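You operate a simulated robot arm through the tools that you are given. There is no shell and no other tool. Be economical: measure what you need, move in short steps, check, and stop when the job is done.

You are at the controls of a simulated robot arm. One attempt, no reset.

JOB
Put the blue pad on the top of the steel table away on the top of the grey crates. Take the green brush and put it on the grey shelf of the washer. Take the parcel labelled "library" from the side table and leave it on the green panel. Put the tube box that says "16 x 1.75" from the top of the long bench on top of the flat pack there and the tube box that says "20 x 2.15" on the top of the upper wooden cabinet. Stack the grey carton labelled "TUBE 24 in" from the top of the long bench on top of the grey carton marked "TUBE 20 in". Put the red lamp on the top of the long bench away on the top of the grey crates. Put three of the bottles from the top of the long bench on the slatted rack of the washer. Put the silver lamp on the slatted rack of the washer away on the top of the grey crates. Take the silver sprocket and leave it on the yellow panel. Pull the upper table drawer open. Any order will do. Set down upright: parcel, tube box, red lamp, bottle, silver lamp.
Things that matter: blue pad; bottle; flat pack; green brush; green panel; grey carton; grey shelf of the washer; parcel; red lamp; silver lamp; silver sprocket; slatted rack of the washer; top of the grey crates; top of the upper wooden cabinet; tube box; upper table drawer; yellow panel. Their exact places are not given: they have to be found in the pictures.

Only the result counts: the job must be done as asked and must still hold three seconds after the hand-in. Knocking over, shifting, dropping, spilling or breaking anything else fails it.

ROBOT AND FRAMES
A 6-joint arm with a fingered hand on a trunk, on a base that drives. Base frame: it is fixed to the floor where the robot stands at the start and does not move with it; the origin is under the middle of the robot, x ahead of it, y to its left, z up; the surface under the hand at the start is at about z = 840. Units: mm, degrees, N and s.
With the tool pointing down near the work surface it reaches from about 140 to 820 mm from the robot's upright axis, wherever it stands. Its first joint turns from -166.0 to 166.0 degrees. Places, roughly: blue pad (7x9x3 cm) [500, 200, 900]; bottle [5250, -1500, 1000]; bottle (7x7x19 cm) [5300, -1300, 1000]; flat pack [5250, -2000, 1000]; green brush (12x5x5 cm) [1100, 100, 900]; green panel (20x15x2 cm) [1500, 400, 800]; grey carton [5250, -2500, 1000]; grey shelf of the washer [5200, 1000, 900]; parcel [2500, -1750, 750]; red lamp (4x5x7 cm) [5200, -2400, 900]; silver lamp (4x5x7 cm) [5200, -100, 900]; silver sprocket (8x8x3 cm) [5300, 1000, 900]; slatted rack of the washer [5200, -200, 900]; top of the grey crates [3900, -2700, 600]; top of the upper wooden cabinet [2800, -4100, 1500]; tube box [5250, -2000, 1000]; upper table drawer [500, 0, 700]; yellow panel (20x15x2 cm) [400, 500, 900]. Payload 4 kg.
Tool frame: the origin (TCP) lies between the finger pads and is the grasp point; the fingertips stand 20 mm ahead of it; z points along the fingers, y is the line along which they close. Largest opening 140 mm; the body of the gripper starts 54 mm behind the TCP. The gripper is a hand of 3 fingers: y runs from the thumb to the fingers, the wrist lies at [0, 0, -215] in the tool frame, and closing takes about 1.5 s.
Orientation is that of the tool frame in the base frame, as [roll, pitch, yaw] about the fixed x, y, z axes, in that order (R = Rz(yaw) Ry(pitch) Rx(roll)). With the fingers straight down and closing along the base's y, the tool's x points along the base's -x, its y along +y and its z along -z.

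CONTROLS
- The arm moves only by the tool play_rows. Its arguments are lists of equal length, an entry for each row: "turn": the turn, a rotation vector about the base's x, y, z in units of 180 degrees (1.0 is 180 degrees), a list of three; "delta_pos": the shift along the base's x, y, z in units of 400 mm (1.0 is 400 mm), a list of three. In form: {"turn": [[rx, ry, rz], ...], "delta_pos": [[x, y, z], ...]}. A call has 1 to 12 rows; each row is the pose to reach, as a shift and turn from the pose commanded when the call began. "jaw" is the closure, from 0 (fully open) to 1 (shut), set as the call begins (left out, the last holds). A call with a number of a shift or a turn outside -1 to 1 is refused whole. Each row takes 0.2 s and may step no farther than 50 mm and 8.6 degrees from the row before; otherwise, or with a gripper value out of range, the whole call is refused. Where a pose cannot be reached the arm comes as near as it can. A force on the tool above 40 N (or 10 N above the force at the start of the call, whichever is more), or a blocked arm, ends the call early, and 0.2 s more pass. Each finger travels about 45 mm/s and halts on what it meets, pressing with about 24 N; the grip force reading is that of the motor and also rises with nothing between the fingers. The clock runs only during rows and for 0.2 s after the last one: add rows that repeat a pose to give the fingers time. It gives the time, the measured TCP pose, the force on the tool (base axes), the opening and the grip force at its end, in the units of the frame above (readings bear some noise), with the torque about the TCP (base axes, N m) and any sound that the robot's microphone picked up.
- Cameras (640 x 400 px; columns grow to the right, rows downward): "scene" is now at [55.2, 195.9, 1469]; the picture's right is [0.09, -1.00, 0.00], its down [-0.78, -0.07, -0.62] and it looks along [0.61, 0.06, -0.79] (base axes); focal length 285 px, centre (320, 200). "wrist" rides on the gripper at [74, -43, -79] in the tool frame; the picture's right is [0.50, 0.87, 0.00], its down [-0.59, 0.34, -0.73] and it looks along [-0.64, 0.37, 0.68] (tool axes); focal length 275 px, centre (320, 200).
- snapshot(camera): a new picture of that camera. It takes no simulated time.
- raise_lower(by): slides the trunk up (or, below 0, down) by that many mm; the arm and the scene camera ride with it, the base frame stays. It gives what a move gives, with no picture.
- steer(legs): drives the robot by 1 to 6 legs, each [ahead, left, turn to the left] in mm, mm and degrees, along the robot's own axes; the way and the turn of a leg run together, so that a leg with both is an arc; at most 1500 mm and 180 degrees a leg. The arm and the cameras ride along, it lands a little off, and it stops where it bumps. It gives what a move gives.
- finger_targets(finger1, finger2, thumb_bend): sets how far each is bent, from 0 (flat) to 1 (curled in); at 0.3 the hand is open as for a grip, at 0.7 the pads meet at the TCP. One left out holds its place. A second passes; each finger stops where it meets its share of the squeeze, and holds until it gets a number again. A gripper value or a shape takes the hand back. It gives what a move gives, with no picture; readings hold the bend of each and the force on the fingers (four entries, about 0 where the hand has none), thumb and palm.
- hand_shape(shape): the hand has 3 fingers and takes this shape, open, in about a second: jaw (thumb against the fingers, like two jaws); tri (thumb and two fingers); tip (a fingertip pinch); poke (one finger out to press); point (the index stretched); flat (the hand flat); cup (the hand cupped); fist (a fist). The gripper value then closes the fingers along that shape, each until it touches; the sizes above hold for jaw. It gives what a move gives, with no picture.
- pan_tilt(pan, tilt): turns the head with the scene camera to pan (to the left, within 120 degrees either way) and tilt (down, from -29 to 69), counted from straight ahead of the robot. It gives what a move gives.
- point_at(camera, pixels): for up to 12 pixels [column, row] of the newest picture of that camera ("zoom" is the newest enlarged one), the place [x, y, z] in the base frame of the surface seen there, good to about 2 mm. It takes no simulated time.
- enlarge(camera, box): a new picture of the part [left, top, right, bottom] of that camera's present view, enlarged. It takes no simulated time.
- sign_off(): hands the job in; it is judged then, once.

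Keep the steps short. Do not move on a guess: measure, check each grasp and each placing, and mend mistakes. In all there are 385 turns and 360 pictures (those below and enlarged ones count). Leave the gripper open and the arm clear of the work at the hand-in unless told otherwise, and finish with a single line.

The tools are called after ">>>" by a JSON object that holds its "op" and its "data". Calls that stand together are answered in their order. play_rows: Moves the arm, as the interface text tells. Its arguments: {"type":"object","properties":{"turn":{"type":"array"},"delta_pos":{"type":"array"},"jaw":{"type":"number"}},"required":["turn","delta_pos"]} The other tools are called the same way: raise_lower (by) slides the trunk up or down; hand_shape (shape) gives the hand a shape; finger_targets (finger1, finger2, thumb_bend) moves the fingers one by one; steer (legs) drives the base; pan_tilt (pan, tilt) turns the head that bears the scene camera; snapshot (camera) takes a picture; point_at (camera, pixels) gives the place of the surface under pixels of a picture; enlarge (camera, box) takes an enlarged picture of a part of a camera's view; sign_off () hands the job in.

At the start:

```text
clock: 0.0
eef_pos: [453.8, 86.8, 1111.3]
ee_rot: [179.9, 0.1, -180.0]
force: [0.2, -0.5, 0.7]
wrist_torque: [-0.01, -0.02, -0.01]
opening: 139.9
grip_force: 0.1
shape: jaw
bend: [0.3, 0.3, 0.3]
finger forces: [0.0, 0.0, 0.1, 0.0, 0.1, 0.1]
trunk travel left (down, up): [-75.0, 515.0]
robot x, y, heading: [2.3, 0.0, 0.3]
head pan, tilt: [5.3, 51.9]
```

scene: 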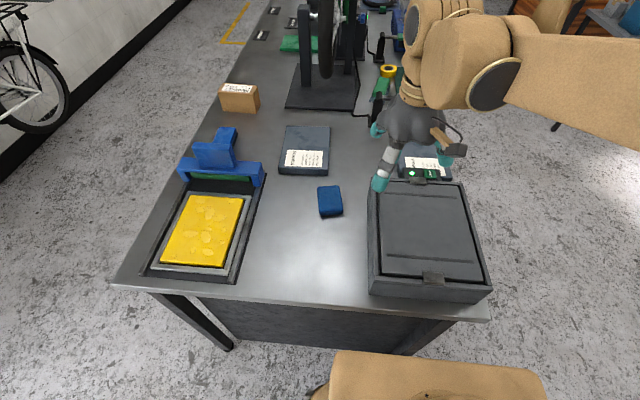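
wrist: 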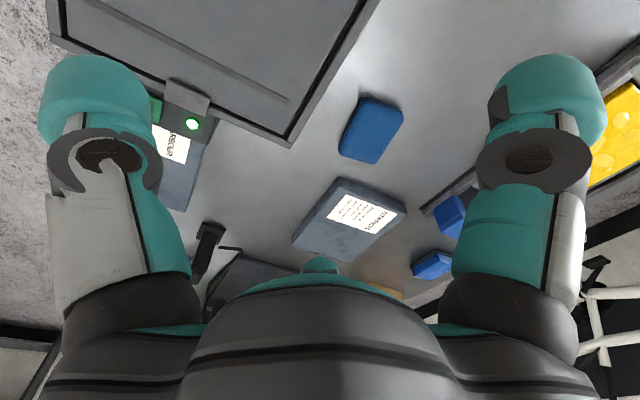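

I see the steel table with the blue pad at (330,201) and yellow panel at (203,230). I'll first measure some points on the table, then look around.

>>> {"op": "point_at", "data": {"camera": "scene", "pixels": [[330, 200], [300, 225], [203, 230], [175, 260], [240, 97], [305, 150], [300, 42], [384, 85], [425, 235], [117, 283], [487, 318], [322, 100]]}}

>>> {"op": "pan_tilt", "data": {"pan": 0, "tilt": 10}}

>>> {"op": "snapshot", "data": {"camera": "scene"}}

```text
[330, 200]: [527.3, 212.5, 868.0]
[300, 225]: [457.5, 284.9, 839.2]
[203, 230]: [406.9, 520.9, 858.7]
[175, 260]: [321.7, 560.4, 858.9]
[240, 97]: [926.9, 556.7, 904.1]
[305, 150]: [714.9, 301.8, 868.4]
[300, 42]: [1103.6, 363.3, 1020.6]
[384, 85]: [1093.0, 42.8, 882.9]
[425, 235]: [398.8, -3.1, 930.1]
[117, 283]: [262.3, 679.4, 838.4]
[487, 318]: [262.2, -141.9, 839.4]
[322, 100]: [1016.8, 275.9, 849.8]
```

```text
clock: 1.1
eef_pos: [455.3, 84.5, 1112.7]
ee_rot: [180.0, -0.1, -180.0]
force: [-0.4, 0.0, 0.2]
wrist_torque: [0.04, 0.0, 0.01]
opening: 139.9
grip_force: 0.0
shape: jaw
bend: [0.3, 0.3, 0.3]
finger forces: [0.0, 0.0, 0.0, 0.1, 0.0, 0.1]
trunk travel left (down, up): [-75.0, 515.0]
robot x, y, heading: [0.4, -1.9, 0.3]
head pan, tilt: [0.0, 10.0]
```

```text
357 pictures are left
```

scene: 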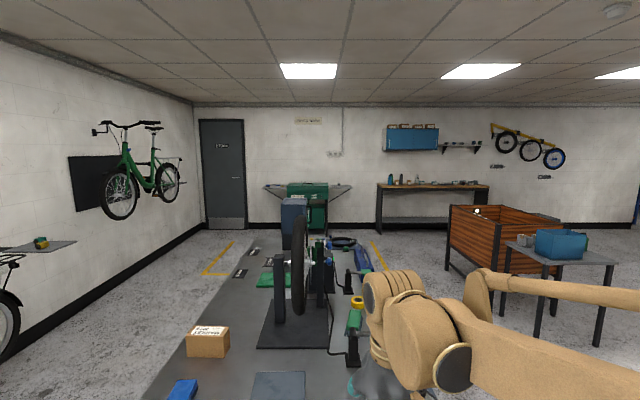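

The far wall shows the washer and the long bench. I look right for the crates, cabinet and side table.

>>> {"op": "enlarge", "data": {"camera": "scene", "box": [180, 170, 400, 310]}}

>>> {"op": "enlarge", "data": {"camera": "scene", "box": [360, 160, 640, 340]}}

>>> {"op": "pan_tilt", "data": {"pan": -55, "tilt": 12}}

>>> {"op": "snapshot", "data": {"camera": "scene"}}

```text
2.86 times, centred on (290, 240) of scene
```

zoom: 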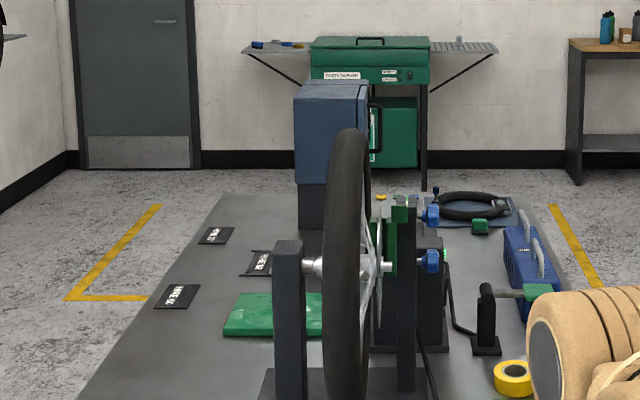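

```text
2.22 times, centred on (500, 250) of scene
```

zoom: 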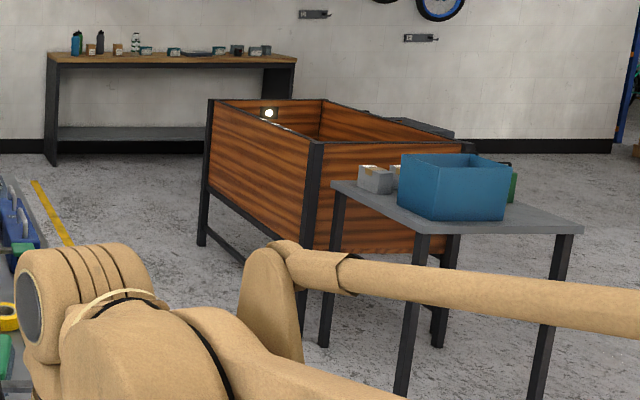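

```text
clock: 2.3
eef_pos: [453.5, 84.4, 1111.6]
ee_rot: [180.0, 0.0, 180.0]
force: [0.5, 0.6, -0.2]
wrist_torque: [-0.02, -0.01, 0.02]
opening: 139.8
grip_force: 0.0
shape: jaw
bend: [0.3, 0.3, 0.3]
finger forces: [0.0, 0.0, 0.1, 0.1, 0.0, 0.0]
trunk travel left (down, up): [-75.0, 515.0]
robot x, y, heading: [0.3, 0.3, -0.0]
head pan, tilt: [-55.0, 12.0]
```

```text
354 pictures are left
```

scene: 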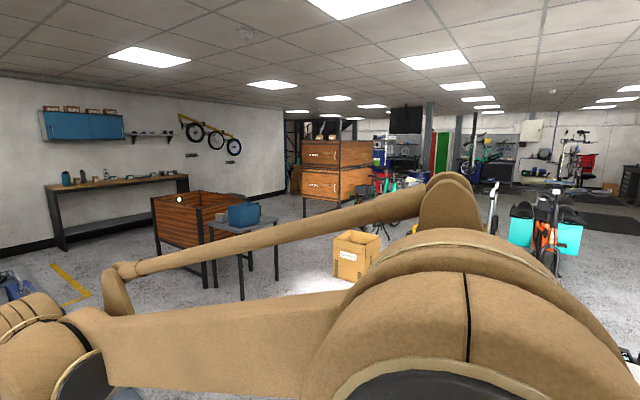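

I measure the layout: bench, wooden box, side table, cabinets.

>>> {"op": "point_at", "data": {"camera": "scene", "pixels": [[47, 188], [188, 175], [60, 248], [157, 262], [204, 283], [211, 226], [278, 222], [240, 296], [305, 212], [372, 152], [303, 145], [345, 236]]}}

>>> {"op": "enlarge", "data": {"camera": "scene", "box": [130, 100, 400, 300]}}

>>> {"op": "pan_tilt", "data": {"pan": -30, "tilt": 60}}

>>> {"op": "snapshot", "data": {"camera": "scene"}}

```text
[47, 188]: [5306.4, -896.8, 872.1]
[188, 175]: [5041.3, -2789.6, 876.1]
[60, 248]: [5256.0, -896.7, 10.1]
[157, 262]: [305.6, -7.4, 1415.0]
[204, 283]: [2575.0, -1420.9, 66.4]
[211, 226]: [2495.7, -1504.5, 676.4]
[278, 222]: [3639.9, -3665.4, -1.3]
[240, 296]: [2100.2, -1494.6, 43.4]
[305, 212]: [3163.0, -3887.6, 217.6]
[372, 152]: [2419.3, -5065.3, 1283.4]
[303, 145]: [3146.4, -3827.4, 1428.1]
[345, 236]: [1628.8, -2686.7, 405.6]
```

```text
2.00 times, centred on (265, 200) of scene
```

zoom: 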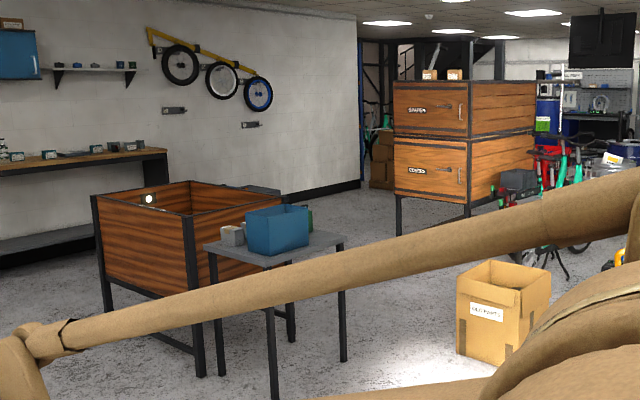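

```text
clock: 3.5
eef_pos: [454.9, 85.8, 1113.1]
ee_rot: [-180.0, 0.0, 179.9]
force: [-0.5, -0.1, -0.2]
wrist_torque: [-0.02, 0.0, -0.02]
opening: 139.7
grip_force: 0.0
shape: jaw
bend: [0.3, 0.3, 0.3]
finger forces: [0.1, 0.1, 0.1, 0.1, 0.1, 0.1]
trunk travel left (down, up): [-75.0, 515.0]
robot x, y, heading: [0.1, -1.5, -0.0]
head pan, tilt: [-30.0, 60.0]
```

```text
352 pictures are left
```

scene: 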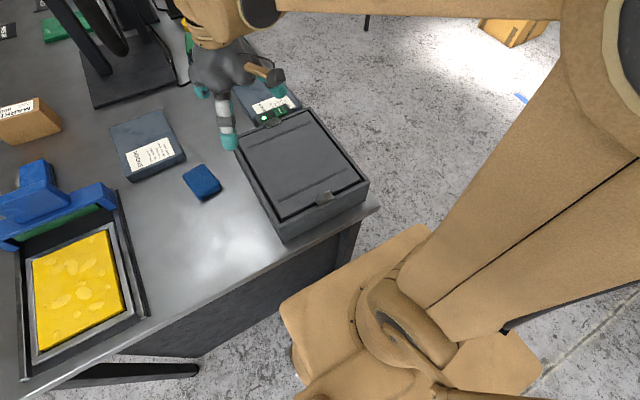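

I see the robot's own base at (400,300). I measure its extent to plan driving.

>>> {"op": "point_at", "data": {"camera": "scene", "pixels": [[283, 303], [424, 227], [300, 378], [520, 385], [375, 208], [250, 345], [370, 255], [200, 345]]}}

>>> {"op": "pan_tilt", "data": {"pan": 0, "tilt": 69}}

>>> {"op": "snapshot", "data": {"camera": "scene"}}

```text
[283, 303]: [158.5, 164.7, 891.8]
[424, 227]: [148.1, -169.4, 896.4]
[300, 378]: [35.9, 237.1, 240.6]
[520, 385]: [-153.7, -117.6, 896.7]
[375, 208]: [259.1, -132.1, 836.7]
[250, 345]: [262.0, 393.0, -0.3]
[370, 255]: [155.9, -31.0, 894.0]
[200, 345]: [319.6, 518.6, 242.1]
```

```text
clock: 4.4
eef_pos: [453.6, 85.9, 1112.3]
ee_rot: [179.9, 0.0, 180.0]
force: [-0.3, 0.3, 0.5]
wrist_torque: [-0.03, -0.03, 0.0]
opening: 139.8
grip_force: 0.2
shape: jaw
bend: [0.3, 0.3, 0.3]
finger forces: [0.0, 0.1, 0.1, 0.1, 0.0, 0.0]
trunk travel left (down, up): [-75.0, 515.0]
robot x, y, heading: [-0.0, 0.2, -0.1]
head pan, tilt: [0.0, 68.8]
```

```text
351 pictures are left
```

scene: 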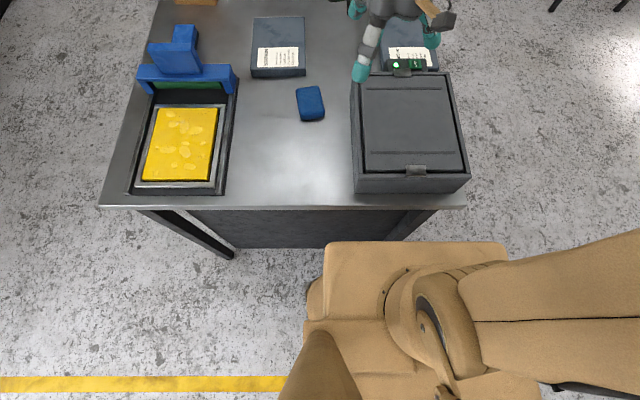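

The pad lies slightly rotated at (311,103). I enlarge to measure its corners.

>>> {"op": "enlarge", "data": {"camera": "scene", "box": [270, 70, 350, 130]}}

>>> {"op": "point_at", "data": {"camera": "scene", "pixels": [[300, 90], [319, 88], [323, 114], [304, 117], [311, 103]]}}

```text
6.67 times, centred on (310, 100) of scene
```

zoom: 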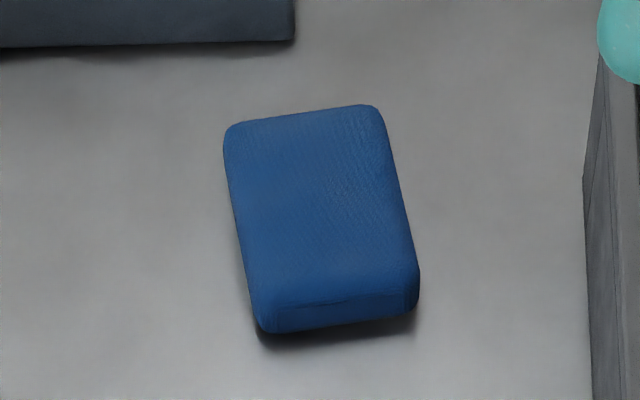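

```text
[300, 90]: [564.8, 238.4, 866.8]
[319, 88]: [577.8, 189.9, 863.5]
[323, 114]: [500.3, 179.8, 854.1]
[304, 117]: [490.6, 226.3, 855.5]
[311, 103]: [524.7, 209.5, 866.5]
```

Pad centre ≈ (528,210), top 867, long axis turned about 9°. I move over it with a 9° turn, then down to z≈866.

>>> {"op": "play_rows", "data": {"turn": [[0, 0, 0.02], [0, 0, 0.05], [0, 0, 0.05], [0, 0, 0.05], [0, 0, 0.05], [0, 0, 0.05], [0, 0, 0.05], [0, 0, 0.05], [0, 0, 0.05]], "delta_pos": [[0.06, 0.1, 0], [0.12, 0.2, 0], [0.185, 0.31, -0.05], [0.185, 0.31, -0.15], [0.185, 0.31, -0.26], [0.185, 0.31, -0.38], [0.185, 0.31, -0.5], [0.185, 0.31, -0.58], [0.185, 0.31, -0.615]], "jaw": 0}}

>>> {"op": "snapshot", "data": {"camera": "scene"}}

```text
refused: row 3 steps farther than a row can; nothing moved
```

```text
349 pictures are left
```

scene: 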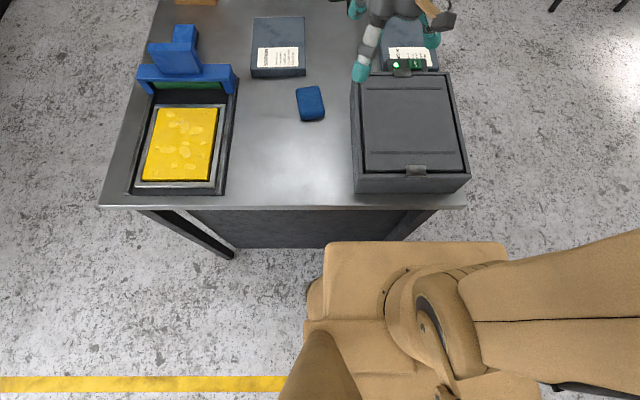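

Step 3 was too long; smaller steps.

>>> {"op": "play_rows", "data": {"turn": [[0, 0, 0.02], [0, 0, 0.05], [0, 0, 0.05], [0, 0, 0.05], [0, 0, 0.05], [0, 0, 0.05], [0, 0, 0.05], [0, 0, 0.05], [0, 0, 0.05], [0, 0, 0.05]], "delta_pos": [[0.06, 0.09, 0], [0.12, 0.18, 0], [0.17, 0.27, 0], [0.185, 0.31, -0.05], [0.185, 0.31, -0.15], [0.185, 0.31, -0.26], [0.185, 0.31, -0.38], [0.185, 0.31, -0.5], [0.185, 0.31, -0.58], [0.185, 0.31, -0.615]], "jaw": 0}}

>>> {"op": "snapshot", "data": {"camera": "scene"}}

>>> {"op": "snapshot", "data": {"camera": "wrist"}}

```text
clock: 6.6
eef_pos: [529.9, 211.2, 866.7]
ee_rot: [179.9, 0.0, -171.1]
force: [-1.0, 1.0, 0.0]
wrist_torque: [0.0, 0.0, 0.0]
opening: 139.8
grip_force: 0.0
shape: jaw
bend: [0.3, 0.3, 0.3]
finger forces: [0.0, 0.1, 0.0, 0.0, 0.1, 0.1]
trunk travel left (down, up): [-75.0, 515.0]
robot x, y, heading: [-1.7, 1.4, -0.0]
head pan, tilt: [0.0, 68.8]
```

```text
348 pictures are left
```

scene: 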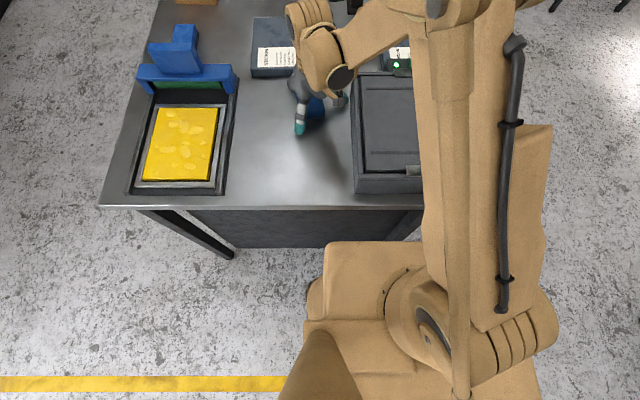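

```text
347 pictures are left
```

wrist: 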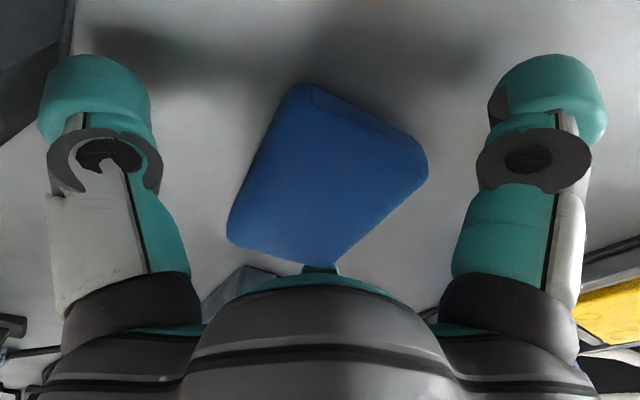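

The pad sits between the open fingers. Close the hand.

>>> {"op": "play_rows", "data": {"turn": [[0, 0, 0], [0, 0, 0], [0, 0, 0], [0, 0, 0], [0, 0, 0], [0, 0, 0], [0, 0, 0], [0, 0, 0]], "delta_pos": [[0, 0, 0], [0, 0, 0], [0, 0, 0], [0, 0, 0], [0, 0, 0], [0, 0, 0], [0, 0, 0], [0, 0, 0]], "jaw": 1}}

>>> {"op": "play_rows", "data": {"turn": [[0, 0, 0], [0, 0, 0], [0, 0, 0], [0, 0, 0], [0, 0, 0]], "delta_pos": [[0, 0, 0.1], [0, 0, 0.2], [0, 0, 0.3], [0, 0, 0.4], [0, 0, 0.5]]}}

>>> {"op": "snapshot", "data": {"camera": "wrist"}}

```text
clock: 8.4
eef_pos: [529.9, 210.9, 866.2]
ee_rot: [180.0, 0.0, -170.9]
force: [0.8, 1.1, 0.3]
wrist_torque: [0.01, 0.01, 0.0]
opening: 79.2
grip_force: 23.9
shape: jaw
bend: [0.26, 0.26, 0.36]
finger forces: [19.4, 19.5, 0.1, 0.1, 21.1, 0.1]
trunk travel left (down, up): [-75.0, 515.0]
robot x, y, heading: [-5.4, 3.2, 0.0]
head pan, tilt: [0.0, 68.8]
```

```text
clock: 9.6
eef_pos: [527.4, 208.9, 1066.9]
ee_rot: [180.0, 0.0, -171.1]
force: [-0.6, -0.5, -1.1]
wrist_torque: [0.01, -0.01, 0.0]
opening: 79.2
grip_force: 24.1
shape: jaw
bend: [0.26, 0.26, 0.37]
finger forces: [19.1, 20.0, 0.0, 0.1, 20.7, 0.1]
trunk travel left (down, up): [-75.0, 515.0]
robot x, y, heading: [-0.2, -1.2, -0.1]
head pan, tilt: [0.0, 68.8]
```

```text
346 pictures are left
```

wrist: 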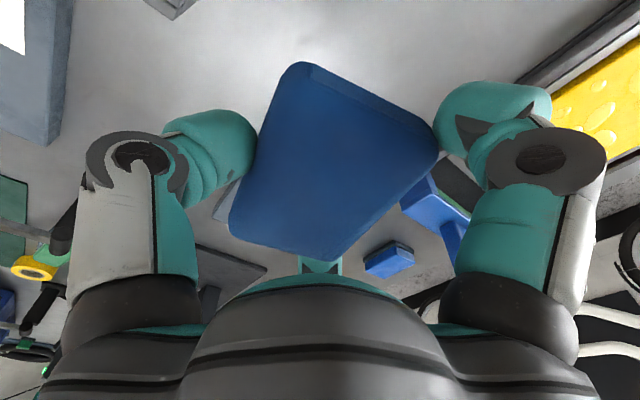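

The pad is held. I back off and slide right to look over the route to the crates.

>>> {"op": "steer", "data": {"legs": [[-150, 0, 0], [0, -900, 0]]}}

>>> {"op": "pan_tilt", "data": {"pan": -25, "tilt": 15}}

>>> {"op": "snapshot", "data": {"camera": "scene"}}

>>> {"op": "pan_tilt", "data": {"pan": 50, "tilt": 40}}

>>> {"op": "snapshot", "data": {"camera": "scene"}}

```text
clock: 15.4
eef_pos: [375.7, -698.1, 1066.8]
ee_rot: [180.0, -0.1, -170.7]
force: [0.1, 0.0, -0.6]
wrist_torque: [0.0, 0.0, 0.03]
opening: 79.3
grip_force: 23.6
shape: jaw
bend: [0.26, 0.26, 0.37]
finger forces: [19.1, 20.0, 0.0, 0.1, 20.8, 0.0]
trunk travel left (down, up): [-75.0, 515.0]
robot x, y, heading: [-151.2, -910.8, 0.2]
head pan, tilt: [0.0, 68.8]
```

```text
clock: 16.6
eef_pos: [376.1, -698.9, 1068.5]
ee_rot: [180.0, -0.1, -170.7]
force: [0.5, -0.4, -1.1]
wrist_torque: [-0.05, -0.03, 0.01]
opening: 79.0
grip_force: 23.9
shape: jaw
bend: [0.26, 0.26, 0.37]
finger forces: [19.0, 20.1, 0.0, 0.0, 20.6, 0.1]
trunk travel left (down, up): [-75.0, 515.0]
robot x, y, heading: [-155.4, -910.2, -0.1]
head pan, tilt: [-25.0, 15.0]
```

```text
345 pictures are left
```

scene: 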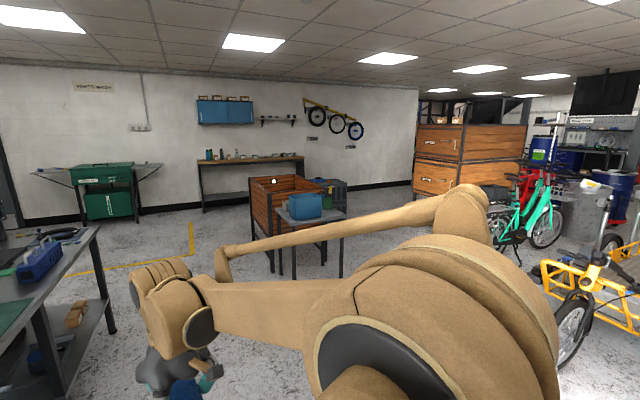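

```text
clock: 18.1
eef_pos: [376.0, -699.9, 1066.9]
ee_rot: [-180.0, 0.0, -170.7]
force: [0.0, 0.6, -1.4]
wrist_torque: [0.01, -0.02, 0.0]
opening: 79.2
grip_force: 24.0
shape: jaw
bend: [0.26, 0.26, 0.37]
finger forces: [19.1, 20.0, 0.0, 0.0, 20.7, 0.0]
trunk travel left (down, up): [-75.0, 515.0]
robot x, y, heading: [-149.7, -914.0, 0.3]
head pan, tilt: [50.0, 40.0]
```

```text
344 pictures are left
```

scene: 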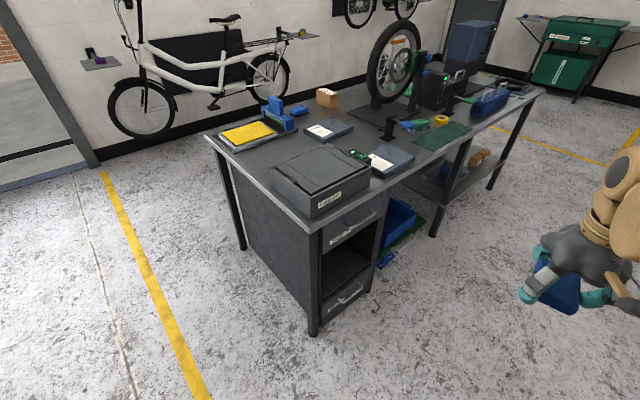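

The drawers face −y; upper handle near (355,228). I enlarge to see the drawer and table items.

>>> {"op": "enlarge", "data": {"camera": "scene", "box": [280, 80, 560, 320]}}

>>> {"op": "point_at", "data": {"camera": "scene", "pixels": [[325, 239], [352, 232], [375, 212], [322, 232], [381, 200], [342, 304], [322, 320], [540, 92], [497, 186], [436, 232], [407, 125], [487, 180]]}}

```text
1.67 times, centred on (420, 200) of scene
```

zoom: 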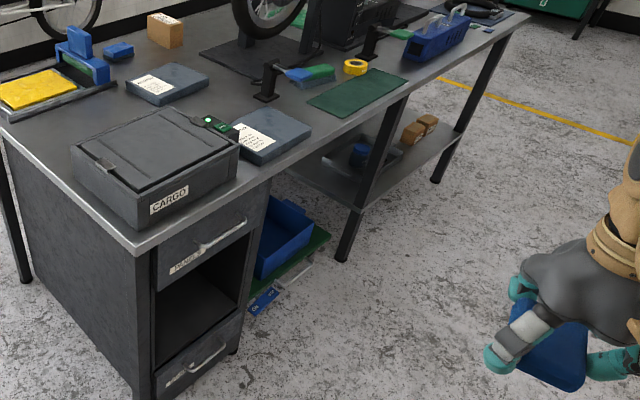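

```text
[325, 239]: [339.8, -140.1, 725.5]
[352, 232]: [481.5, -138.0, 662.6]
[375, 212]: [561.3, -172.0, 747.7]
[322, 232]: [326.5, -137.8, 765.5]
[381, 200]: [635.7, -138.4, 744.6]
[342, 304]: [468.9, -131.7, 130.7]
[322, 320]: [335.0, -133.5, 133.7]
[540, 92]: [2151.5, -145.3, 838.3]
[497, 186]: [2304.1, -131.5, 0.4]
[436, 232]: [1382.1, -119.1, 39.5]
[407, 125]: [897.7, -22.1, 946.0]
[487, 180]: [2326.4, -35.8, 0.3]
```

Drawer handle ≈ (480,−172,748). I'll do it later; now I drive ahead between table and side table and look.

>>> {"op": "steer", "data": {"legs": [[1500, 0, 0], [500, 0, 0]]}}

>>> {"op": "pan_tilt", "data": {"pan": -20, "tilt": 20}}

>>> {"op": "snapshot", "data": {"camera": "scene"}}

>>> {"op": "pan_tilt", "data": {"pan": 70, "tilt": 35}}

>>> {"op": "snapshot", "data": {"camera": "scene"}}

```text
clock: 28.1
eef_pos: [2392.6, -779.9, 1067.4]
ee_rot: [180.0, -0.1, -173.9]
force: [0.6, 0.2, -1.0]
wrist_torque: [-0.02, -0.02, 0.02]
opening: 79.3
grip_force: 23.9
shape: jaw
bend: [0.26, 0.26, 0.37]
finger forces: [19.2, 20.0, 0.0, 0.0, 20.6, 0.0]
trunk travel left (down, up): [-75.0, 515.0]
robot x, y, heading: [1855.0, -960.0, -3.0]
head pan, tilt: [50.0, 40.0]
```

```text
clock: 29.5
eef_pos: [2392.2, -780.2, 1067.9]
ee_rot: [180.0, 0.0, -173.9]
force: [0.7, -0.6, 0.1]
wrist_torque: [-0.02, -0.02, -0.03]
opening: 79.0
grip_force: 24.1
shape: jaw
bend: [0.26, 0.26, 0.37]
finger forces: [19.2, 20.0, 0.0, 0.0, 20.6, 0.0]
trunk travel left (down, up): [-75.0, 515.0]
robot x, y, heading: [1855.6, -961.1, -3.2]
head pan, tilt: [-20.0, 20.0]
```

```text
342 pictures are left
```

scene: 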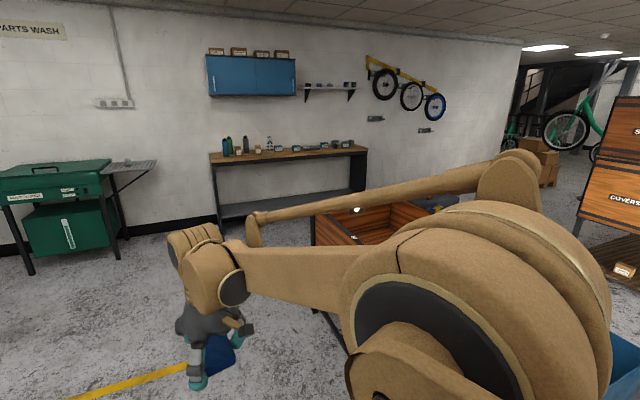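

```text
clock: 31.2
eef_pos: [2393.1, -779.3, 1066.9]
ee_rot: [-179.9, 0.0, -173.9]
force: [-0.8, 0.5, -0.2]
wrist_torque: [0.01, 0.04, 0.01]
opening: 79.5
grip_force: 23.9
shape: jaw
bend: [0.26, 0.26, 0.37]
finger forces: [19.1, 19.9, 0.0, 0.1, 20.6, 0.0]
trunk travel left (down, up): [-75.0, 515.0]
robot x, y, heading: [1849.6, -961.8, -2.9]
head pan, tilt: [70.0, 35.0]
```

```text
341 pictures are left
```

scene: 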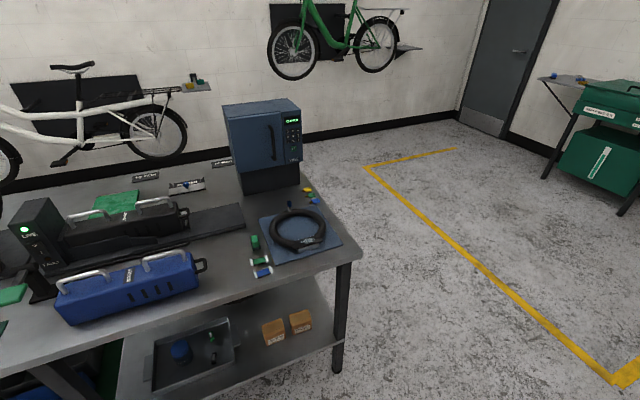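

I measure the green panel (115,203), and take a look at the wooden box again.

>>> {"op": "point_at", "data": {"camera": "scene", "pixels": [[115, 203], [137, 192], [95, 215], [355, 262], [190, 185], [150, 202], [60, 250]]}}

>>> {"op": "enlarge", "data": {"camera": "scene", "box": [0, 80, 240, 330]}}

>>> {"op": "pan_tilt", "data": {"pan": -18, "tilt": 20}}

>>> {"op": "snapshot", "data": {"camera": "scene"}}

>>> {"op": "point_at", "data": {"camera": "scene", "pixels": [[303, 213], [388, 197], [320, 205], [403, 203], [200, 155], [355, 150], [300, 250], [205, 220]]}}

```text
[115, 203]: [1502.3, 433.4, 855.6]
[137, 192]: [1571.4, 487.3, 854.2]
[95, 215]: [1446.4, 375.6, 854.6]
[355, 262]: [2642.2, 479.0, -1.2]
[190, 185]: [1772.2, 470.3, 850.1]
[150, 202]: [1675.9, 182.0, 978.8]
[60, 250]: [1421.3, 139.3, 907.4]
```

```text
1.60 times, centred on (120, 205) of scene
```

zoom: 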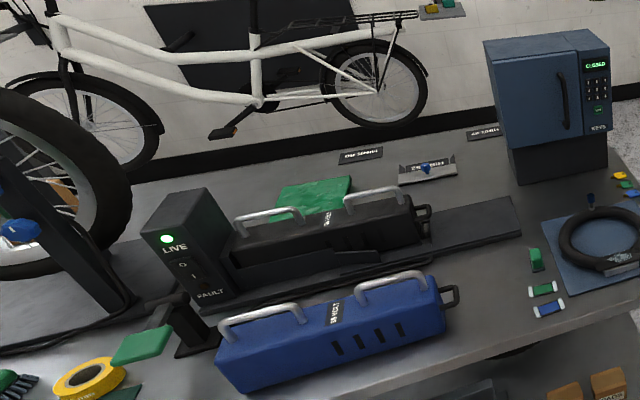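

```text
clock: 32.8
eef_pos: [2393.5, -779.6, 1067.4]
ee_rot: [-180.0, 0.0, -173.9]
force: [0.0, 0.0, -1.0]
wrist_torque: [0.0, 0.01, 0.0]
opening: 79.2
grip_force: 24.1
shape: jaw
bend: [0.26, 0.26, 0.37]
finger forces: [19.1, 20.0, 0.1, 0.0, 20.6, 0.0]
trunk travel left (down, up): [-75.0, 515.0]
robot x, y, heading: [1854.0, -959.5, -3.0]
head pan, tilt: [-18.0, 20.0]
```

```text
339 pictures are left
```

scene: 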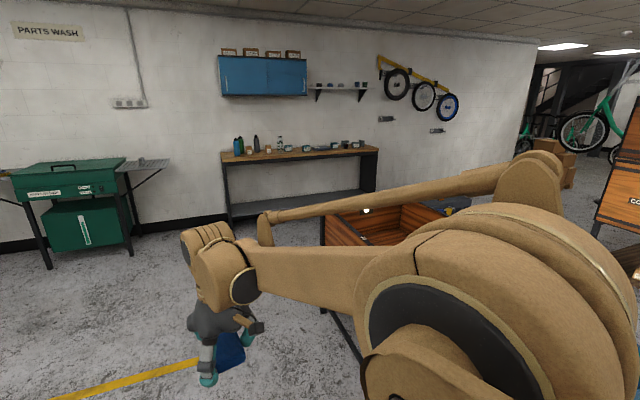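

```text
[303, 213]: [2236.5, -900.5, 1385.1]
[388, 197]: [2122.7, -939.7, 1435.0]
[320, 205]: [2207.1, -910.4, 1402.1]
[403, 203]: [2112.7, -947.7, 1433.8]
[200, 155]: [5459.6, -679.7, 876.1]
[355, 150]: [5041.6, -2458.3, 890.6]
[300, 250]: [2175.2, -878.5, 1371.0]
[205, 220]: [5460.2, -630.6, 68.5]
```

Heading drifted −3°. I correct, slide left to clear the wooden box and go ahead to x≈4350.

>>> {"op": "steer", "data": {"legs": [[0, 310, 3], [1400, 0, 0], [1100, 0, 0]]}}

>>> {"op": "pan_tilt", "data": {"pan": -80, "tilt": 30}}

>>> {"op": "snapshot", "data": {"camera": "scene"}}

>>> {"op": "pan_tilt", "data": {"pan": 20, "tilt": 25}}

>>> {"op": "snapshot", "data": {"camera": "scene"}}

```text
clock: 46.7
eef_pos: [4904.5, -529.4, 1067.4]
ee_rot: [-180.0, 0.0, -173.2]
force: [0.1, 0.2, -0.6]
wrist_torque: [-0.02, 0.02, -0.02]
opening: 79.5
grip_force: 24.2
shape: jaw
bend: [0.26, 0.26, 0.37]
finger forces: [18.9, 20.0, 0.0, 0.0, 20.5, 0.0]
trunk travel left (down, up): [-75.0, 515.0]
robot x, y, heading: [4372.5, -715.2, -2.4]
head pan, tilt: [-18.0, 20.0]
```

```text
clock: 48.0
eef_pos: [4905.1, -530.0, 1067.1]
ee_rot: [-180.0, 0.0, -173.2]
force: [-0.1, -0.5, -0.3]
wrist_torque: [0.02, 0.02, -0.01]
opening: 79.0
grip_force: 23.3
shape: jaw
bend: [0.26, 0.26, 0.37]
finger forces: [19.0, 20.0, 0.0, 0.1, 20.7, 0.0]
trunk travel left (down, up): [-75.0, 515.0]
robot x, y, heading: [4369.5, -720.4, -2.1]
head pan, tilt: [-80.0, 30.0]
```

```text
338 pictures are left
```

scene: 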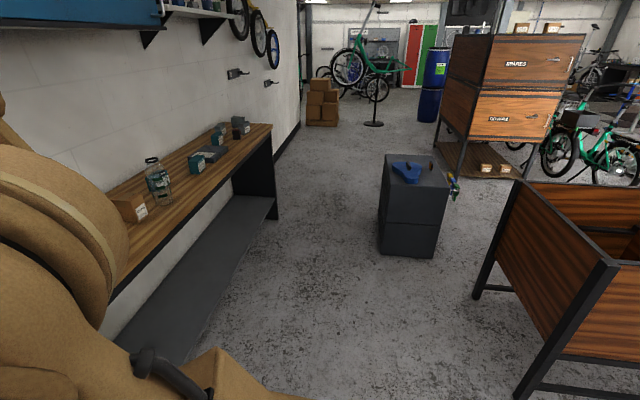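

```text
clock: 49.8
eef_pos: [4905.5, -529.2, 1066.9]
ee_rot: [-180.0, 0.0, -173.1]
force: [0.6, -1.0, -1.2]
wrist_torque: [0.0, 0.01, -0.02]
opening: 78.9
grip_force: 23.8
shape: jaw
bend: [0.26, 0.26, 0.37]
finger forces: [19.0, 20.0, 0.0, 0.0, 20.6, 0.0]
trunk travel left (down, up): [-75.0, 515.0]
robot x, y, heading: [4368.9, -717.4, -2.4]
head pan, tilt: [20.0, 25.0]
```

```text
337 pictures are left
```

scene: 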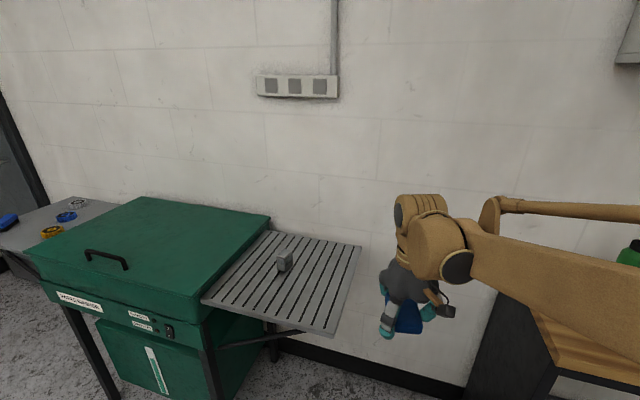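

The crates stand free at (412,205) in the first picture; the silver lamp is on the slatted rack at (284,262). I measure the rack, lamp, shelf.

>>> {"op": "point_at", "data": {"camera": "scene", "pixels": [[284, 262], [280, 268], [290, 256], [205, 300], [268, 232], [360, 247], [332, 333], [330, 290], [70, 217], [80, 203], [100, 205], [40, 213]]}}

>>> {"op": "enlarge", "data": {"camera": "scene", "box": [190, 220, 370, 340]}}

>>> {"op": "pan_tilt", "data": {"pan": -75, "tilt": 30}}

>>> {"op": "snapshot", "data": {"camera": "scene"}}

>>> {"op": "enlarge", "data": {"camera": "scene", "box": [370, 120, 530, 220]}}

```text
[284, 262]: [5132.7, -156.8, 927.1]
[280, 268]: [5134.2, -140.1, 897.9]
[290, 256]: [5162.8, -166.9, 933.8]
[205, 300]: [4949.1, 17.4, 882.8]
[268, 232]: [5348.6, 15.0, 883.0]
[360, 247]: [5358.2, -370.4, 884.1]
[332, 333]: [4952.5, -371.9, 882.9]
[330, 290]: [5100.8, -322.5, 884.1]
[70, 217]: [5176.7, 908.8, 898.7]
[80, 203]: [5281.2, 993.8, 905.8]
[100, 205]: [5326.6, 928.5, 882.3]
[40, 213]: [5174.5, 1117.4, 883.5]
```

```text
3.33 times, centred on (280, 280) of scene
```

zoom: 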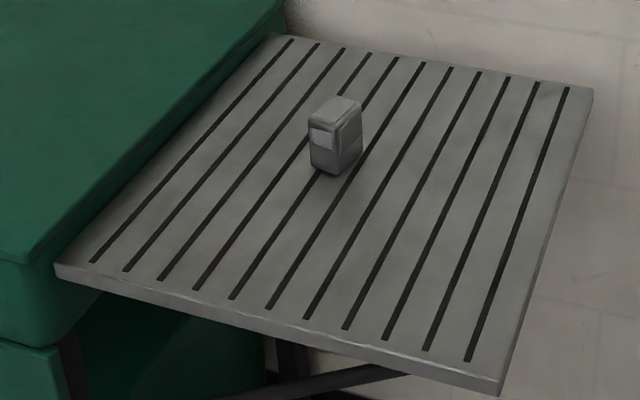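

```text
clock: 51.5
eef_pos: [4904.5, -529.6, 1067.4]
ee_rot: [180.0, 0.1, -173.2]
force: [-0.4, -0.2, -0.3]
wrist_torque: [0.0, 0.02, -0.04]
opening: 79.0
grip_force: 24.3
shape: jaw
bend: [0.26, 0.26, 0.37]
finger forces: [18.9, 20.0, 0.0, 0.0, 20.6, 0.0]
trunk travel left (down, up): [-75.0, 515.0]
robot x, y, heading: [4366.9, -717.3, -2.6]
head pan, tilt: [-75.0, 30.0]
```

```text
335 pictures are left
```

scene: 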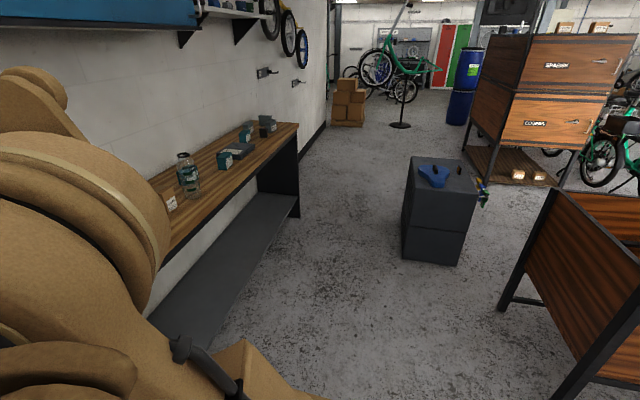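

```text
4.00 times, centred on (450, 170) of scene
```

zoom: 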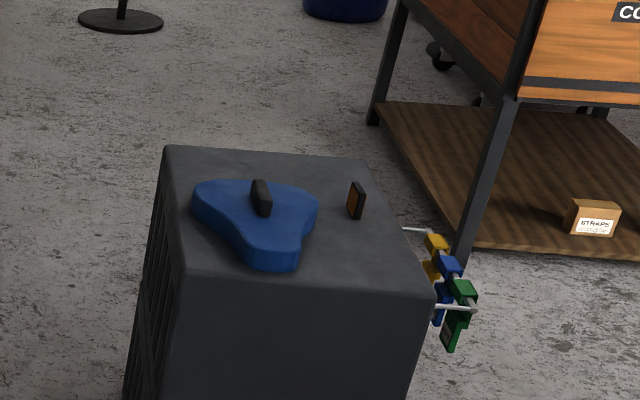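

The crate top holds a blue saddle and a small lamp. I measure the top's corners and the free space.

>>> {"op": "point_at", "data": {"camera": "zoom", "pixels": [[170, 152], [365, 165], [185, 272], [425, 288], [260, 225], [290, 250], [200, 190], [310, 205], [355, 200], [355, 250], [335, 165], [220, 250]]}}

>>> {"op": "point_at", "data": {"camera": "scene", "pixels": [[408, 255], [405, 215], [500, 310], [552, 190], [640, 285], [297, 125], [170, 245], [300, 215]]}}

```text
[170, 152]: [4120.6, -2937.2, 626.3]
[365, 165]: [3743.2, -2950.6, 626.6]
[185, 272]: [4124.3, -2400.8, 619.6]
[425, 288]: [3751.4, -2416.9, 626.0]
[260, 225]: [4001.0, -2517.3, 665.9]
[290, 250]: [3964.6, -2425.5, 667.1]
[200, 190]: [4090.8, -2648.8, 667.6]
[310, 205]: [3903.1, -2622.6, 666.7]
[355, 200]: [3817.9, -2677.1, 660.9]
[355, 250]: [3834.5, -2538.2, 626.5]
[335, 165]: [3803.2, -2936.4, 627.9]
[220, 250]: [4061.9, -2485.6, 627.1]
```

```text
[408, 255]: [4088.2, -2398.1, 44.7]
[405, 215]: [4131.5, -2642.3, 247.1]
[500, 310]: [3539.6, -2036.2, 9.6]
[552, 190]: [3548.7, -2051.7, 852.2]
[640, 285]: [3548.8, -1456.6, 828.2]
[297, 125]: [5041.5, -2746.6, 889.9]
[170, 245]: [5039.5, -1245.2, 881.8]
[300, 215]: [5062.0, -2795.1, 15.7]
```

Crate top x 3745–4130, y −2950…−2390, z 626; free at y<−2720. I turn to heading −90° and drive down the lane at x≈4560.

>>> {"op": "steer", "data": {"legs": [[0, 0, -87.6], [0, 190, 0], [1100, 0, 0]]}}

>>> {"op": "pan_tilt", "data": {"pan": 45, "tilt": 30}}

>>> {"op": "snapshot", "data": {"camera": "scene"}}

```text
clock: 62.0
eef_pos: [4763.7, -2338.9, 1066.2]
ee_rot: [-180.0, 0.1, 98.9]
force: [0.6, -0.3, -1.2]
wrist_torque: [0.03, -0.02, -0.02]
opening: 78.8
grip_force: 23.7
shape: jaw
bend: [0.27, 0.26, 0.37]
finger forces: [18.2, 19.7, 0.0, 0.0, 20.4, 0.0]
trunk travel left (down, up): [-75.0, 515.0]
robot x, y, heading: [4556.6, -1808.6, -90.1]
head pan, tilt: [-75.0, 30.0]
```

```text
clock: 64.0
eef_pos: [4763.9, -2338.7, 1067.2]
ee_rot: [180.0, 0.0, 99.0]
force: [0.4, -0.5, -1.5]
wrist_torque: [0.01, -0.01, -0.02]
opening: 78.9
grip_force: 23.8
shape: jaw
bend: [0.27, 0.26, 0.37]
finger forces: [18.3, 19.8, 0.0, 0.0, 20.6, 0.0]
trunk travel left (down, up): [-75.0, 515.0]
robot x, y, heading: [4556.4, -1809.3, -90.3]
head pan, tilt: [45.0, 30.0]
```

```text
333 pictures are left
```

scene: 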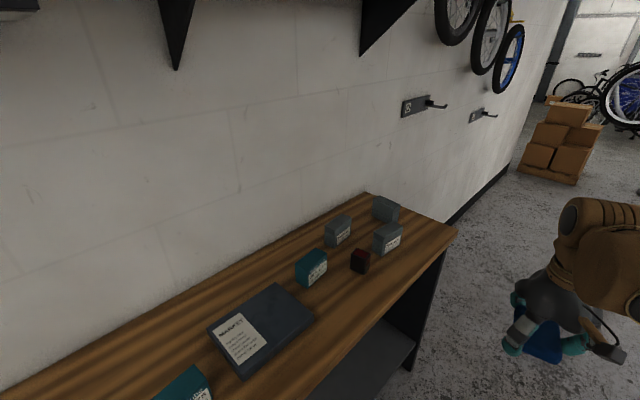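

I see the bench end: flat pack (262,330), tube boxes (311,267),(185,385), red lamp (360,260), grey cartons (338,230),(387,238),(386,208). Enlarge and measure.

>>> {"op": "point_at", "data": {"camera": "scene", "pixels": [[263, 300], [215, 330], [305, 320], [270, 288], [311, 258], [185, 385], [362, 252], [340, 222], [388, 230], [387, 202]]}}

>>> {"op": "enlarge", "data": {"camera": "scene", "box": [270, 180, 430, 300]}}

>>> {"op": "pan_tilt", "data": {"pan": 95, "tilt": 35}}

>>> {"op": "snapshot", "data": {"camera": "scene"}}

```text
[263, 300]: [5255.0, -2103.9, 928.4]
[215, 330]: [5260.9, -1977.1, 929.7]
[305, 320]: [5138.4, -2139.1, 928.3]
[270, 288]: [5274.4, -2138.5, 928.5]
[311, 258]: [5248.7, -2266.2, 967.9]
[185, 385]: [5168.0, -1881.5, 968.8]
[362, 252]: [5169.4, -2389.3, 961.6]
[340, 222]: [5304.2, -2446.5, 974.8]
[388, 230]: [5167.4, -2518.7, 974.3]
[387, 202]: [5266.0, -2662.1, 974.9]
```

```text
3.33 times, centred on (350, 240) of scene
```

zoom: 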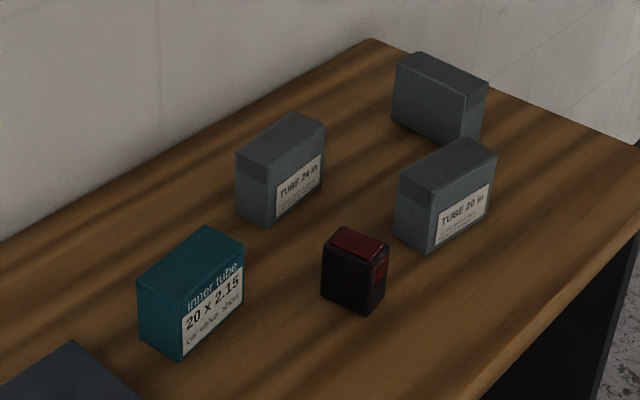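

```text
clock: 65.2
eef_pos: [4763.0, -2339.1, 1066.9]
ee_rot: [180.0, -0.1, 99.0]
force: [0.5, -0.1, -0.5]
wrist_torque: [0.0, 0.0, -0.01]
opening: 78.9
grip_force: 23.5
shape: jaw
bend: [0.27, 0.26, 0.37]
finger forces: [18.3, 19.7, 0.0, 0.0, 20.5, 0.0]
trunk travel left (down, up): [-75.0, 515.0]
robot x, y, heading: [4556.6, -1810.8, -90.1]
head pan, tilt: [95.0, 35.0]
```

```text
331 pictures are left
```

scene: 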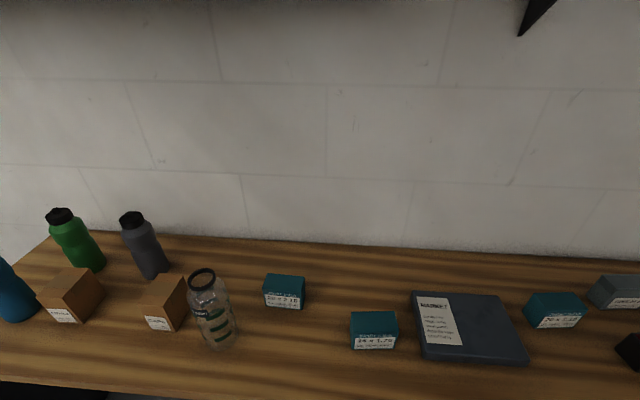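

I enlarge to read labels of the tube boxes and measure bottles.

>>> {"op": "enlarge", "data": {"camera": "scene", "box": [250, 255, 640, 375]}}

>>> {"op": "enlarge", "data": {"camera": "scene", "box": [250, 260, 410, 360]}}

>>> {"op": "point_at", "data": {"camera": "scene", "pixels": [[284, 280], [374, 318], [60, 216], [130, 220], [203, 280], [8, 285], [71, 278], [160, 292], [85, 270], [150, 275], [215, 345], [240, 360]]}}

```text
1.64 times, centred on (445, 315) of scene
```

zoom: 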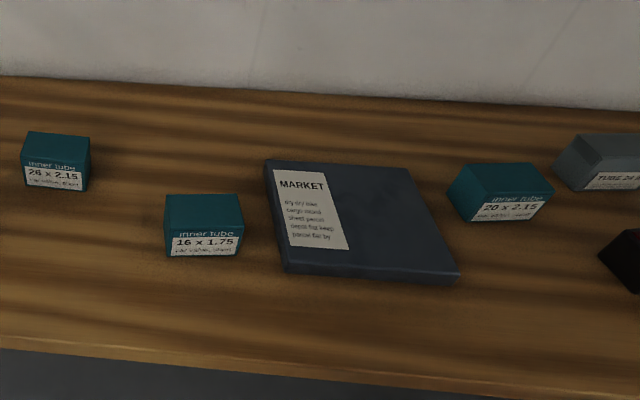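

```text
4.00 times, centred on (330, 310) of scene
```

zoom: 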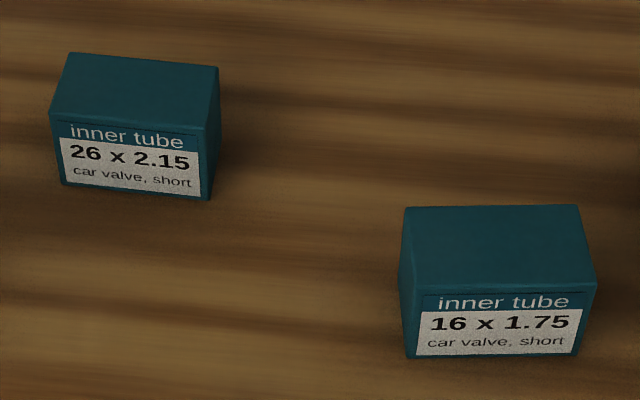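

```text
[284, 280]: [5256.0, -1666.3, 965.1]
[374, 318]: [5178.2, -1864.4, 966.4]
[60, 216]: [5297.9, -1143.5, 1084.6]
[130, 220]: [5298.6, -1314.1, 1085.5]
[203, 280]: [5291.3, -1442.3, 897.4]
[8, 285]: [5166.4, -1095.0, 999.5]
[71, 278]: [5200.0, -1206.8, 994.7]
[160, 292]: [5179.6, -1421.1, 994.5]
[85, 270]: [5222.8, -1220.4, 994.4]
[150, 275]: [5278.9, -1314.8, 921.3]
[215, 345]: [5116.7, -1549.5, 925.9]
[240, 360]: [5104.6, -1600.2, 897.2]
```

Labels read. I drive on to y≈−2650 and turn to face the crates (heading 180).

>>> {"op": "steer", "data": {"legs": [[840, 0, 0], [0, 0, -90]]}}

>>> {"op": "pan_tilt", "data": {"pan": 0, "tilt": 55}}

>>> {"op": "snapshot", "data": {"camera": "scene"}}

```text
clock: 73.3
eef_pos: [4032.7, -2864.4, 1066.4]
ee_rot: [180.0, -0.1, 10.8]
force: [0.1, 0.1, -0.4]
wrist_torque: [0.0, -0.01, 0.04]
opening: 79.0
grip_force: 23.9
shape: jaw
bend: [0.27, 0.26, 0.37]
finger forces: [17.8, 19.7, 0.0, 0.0, 20.6, 0.0]
trunk travel left (down, up): [-75.0, 515.0]
robot x, y, heading: [4557.6, -2638.8, -178.3]
head pan, tilt: [95.0, 35.0]
```

```text
clock: 75.0
eef_pos: [4031.7, -2864.9, 1067.2]
ee_rot: [179.9, 0.0, 10.7]
force: [-0.3, -0.4, -0.5]
wrist_torque: [0.01, 0.01, 0.02]
opening: 78.7
grip_force: 23.8
shape: jaw
bend: [0.27, 0.26, 0.37]
finger forces: [17.6, 19.6, 0.0, 0.0, 20.6, 0.1]
trunk travel left (down, up): [-75.0, 515.0]
robot x, y, heading: [4551.3, -2641.2, -178.3]
head pan, tilt: [0.0, 55.0]
```

```text
328 pictures are left
```

scene: 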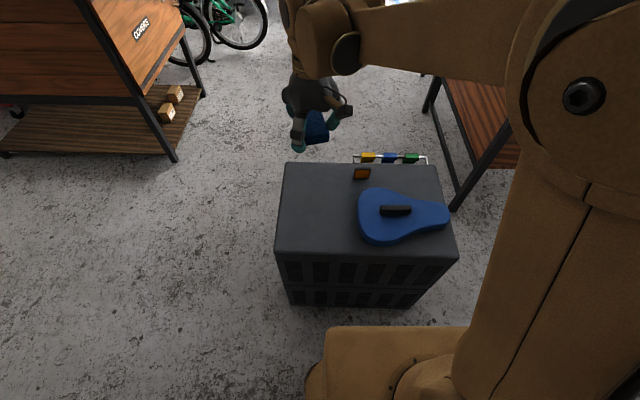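

The free strip of the crate top is at left (280–350, 165–250). I re-measure it and lower the trunk 75 mm.

>>> {"op": "point_at", "data": {"camera": "scene", "pixels": [[287, 168], [280, 250], [430, 168], [450, 255], [362, 173], [355, 178], [358, 215], [375, 240], [320, 210]]}}

>>> {"op": "raise_lower", "data": {"by": -75}}

```text
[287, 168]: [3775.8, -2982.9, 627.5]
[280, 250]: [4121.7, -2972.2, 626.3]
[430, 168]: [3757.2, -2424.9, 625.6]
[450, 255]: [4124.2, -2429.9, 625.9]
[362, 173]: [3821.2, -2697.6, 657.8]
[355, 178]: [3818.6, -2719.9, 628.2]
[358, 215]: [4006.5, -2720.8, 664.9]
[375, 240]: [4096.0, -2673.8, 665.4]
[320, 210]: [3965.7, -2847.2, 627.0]
```

```text
clock: 76.2
eef_pos: [4033.4, -2863.9, 992.2]
ee_rot: [180.0, 0.0, 10.8]
force: [-0.5, 0.6, -0.5]
wrist_torque: [-0.03, -0.01, 0.0]
opening: 78.8
grip_force: 23.8
shape: jaw
bend: [0.27, 0.26, 0.37]
finger forces: [17.7, 19.6, 0.1, 0.0, 20.5, 0.0]
trunk travel left (down, up): [0.0, 590.0]
robot x, y, heading: [4554.5, -2637.6, -178.2]
head pan, tilt: [0.0, 55.0]
```

Pad target (4060,−2900), release at TCP z≈656. Move and lower.

>>> {"op": "play_rows", "data": {"turn": [[0, 0, 0], [0, 0, 0], [0, 0, 0], [0, 0, 0], [0, 0, 0], [0, 0, 0], [0, 0, 0], [0, 0, 0], [0, 0, 0]], "delta_pos": [[0.065, -0.09, 0], [0.065, -0.09, -0.12], [0.065, -0.09, -0.24], [0.065, -0.09, -0.36], [0.065, -0.09, -0.48], [0.065, -0.09, -0.6], [0.065, -0.09, -0.72], [0.065, -0.09, -0.8], [0.065, -0.09, -0.837]]}}

>>> {"op": "snapshot", "data": {"camera": "scene"}}

```text
clock: 78.2
eef_pos: [4059.8, -2903.0, 655.2]
ee_rot: [179.9, 0.0, 10.8]
force: [0.2, 0.0, -0.6]
wrist_torque: [-0.01, 0.05, 0.01]
opening: 78.3
grip_force: 23.7
shape: jaw
bend: [0.27, 0.26, 0.37]
finger forces: [17.8, 20.0, 0.1, 0.0, 19.8, 0.0]
trunk travel left (down, up): [0.0, 590.0]
robot x, y, heading: [4552.6, -2635.9, -178.2]
head pan, tilt: [0.0, 55.0]
```

```text
327 pictures are left
```

scene: 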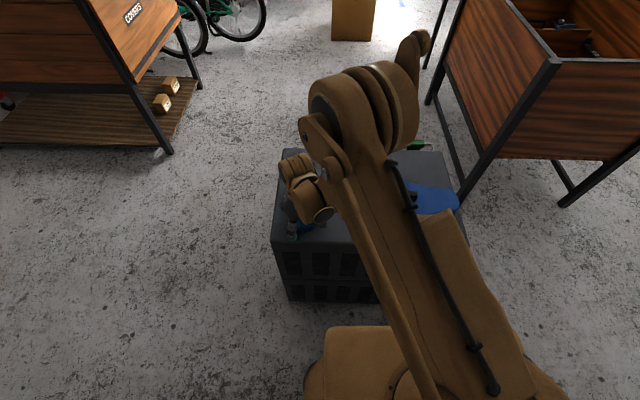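

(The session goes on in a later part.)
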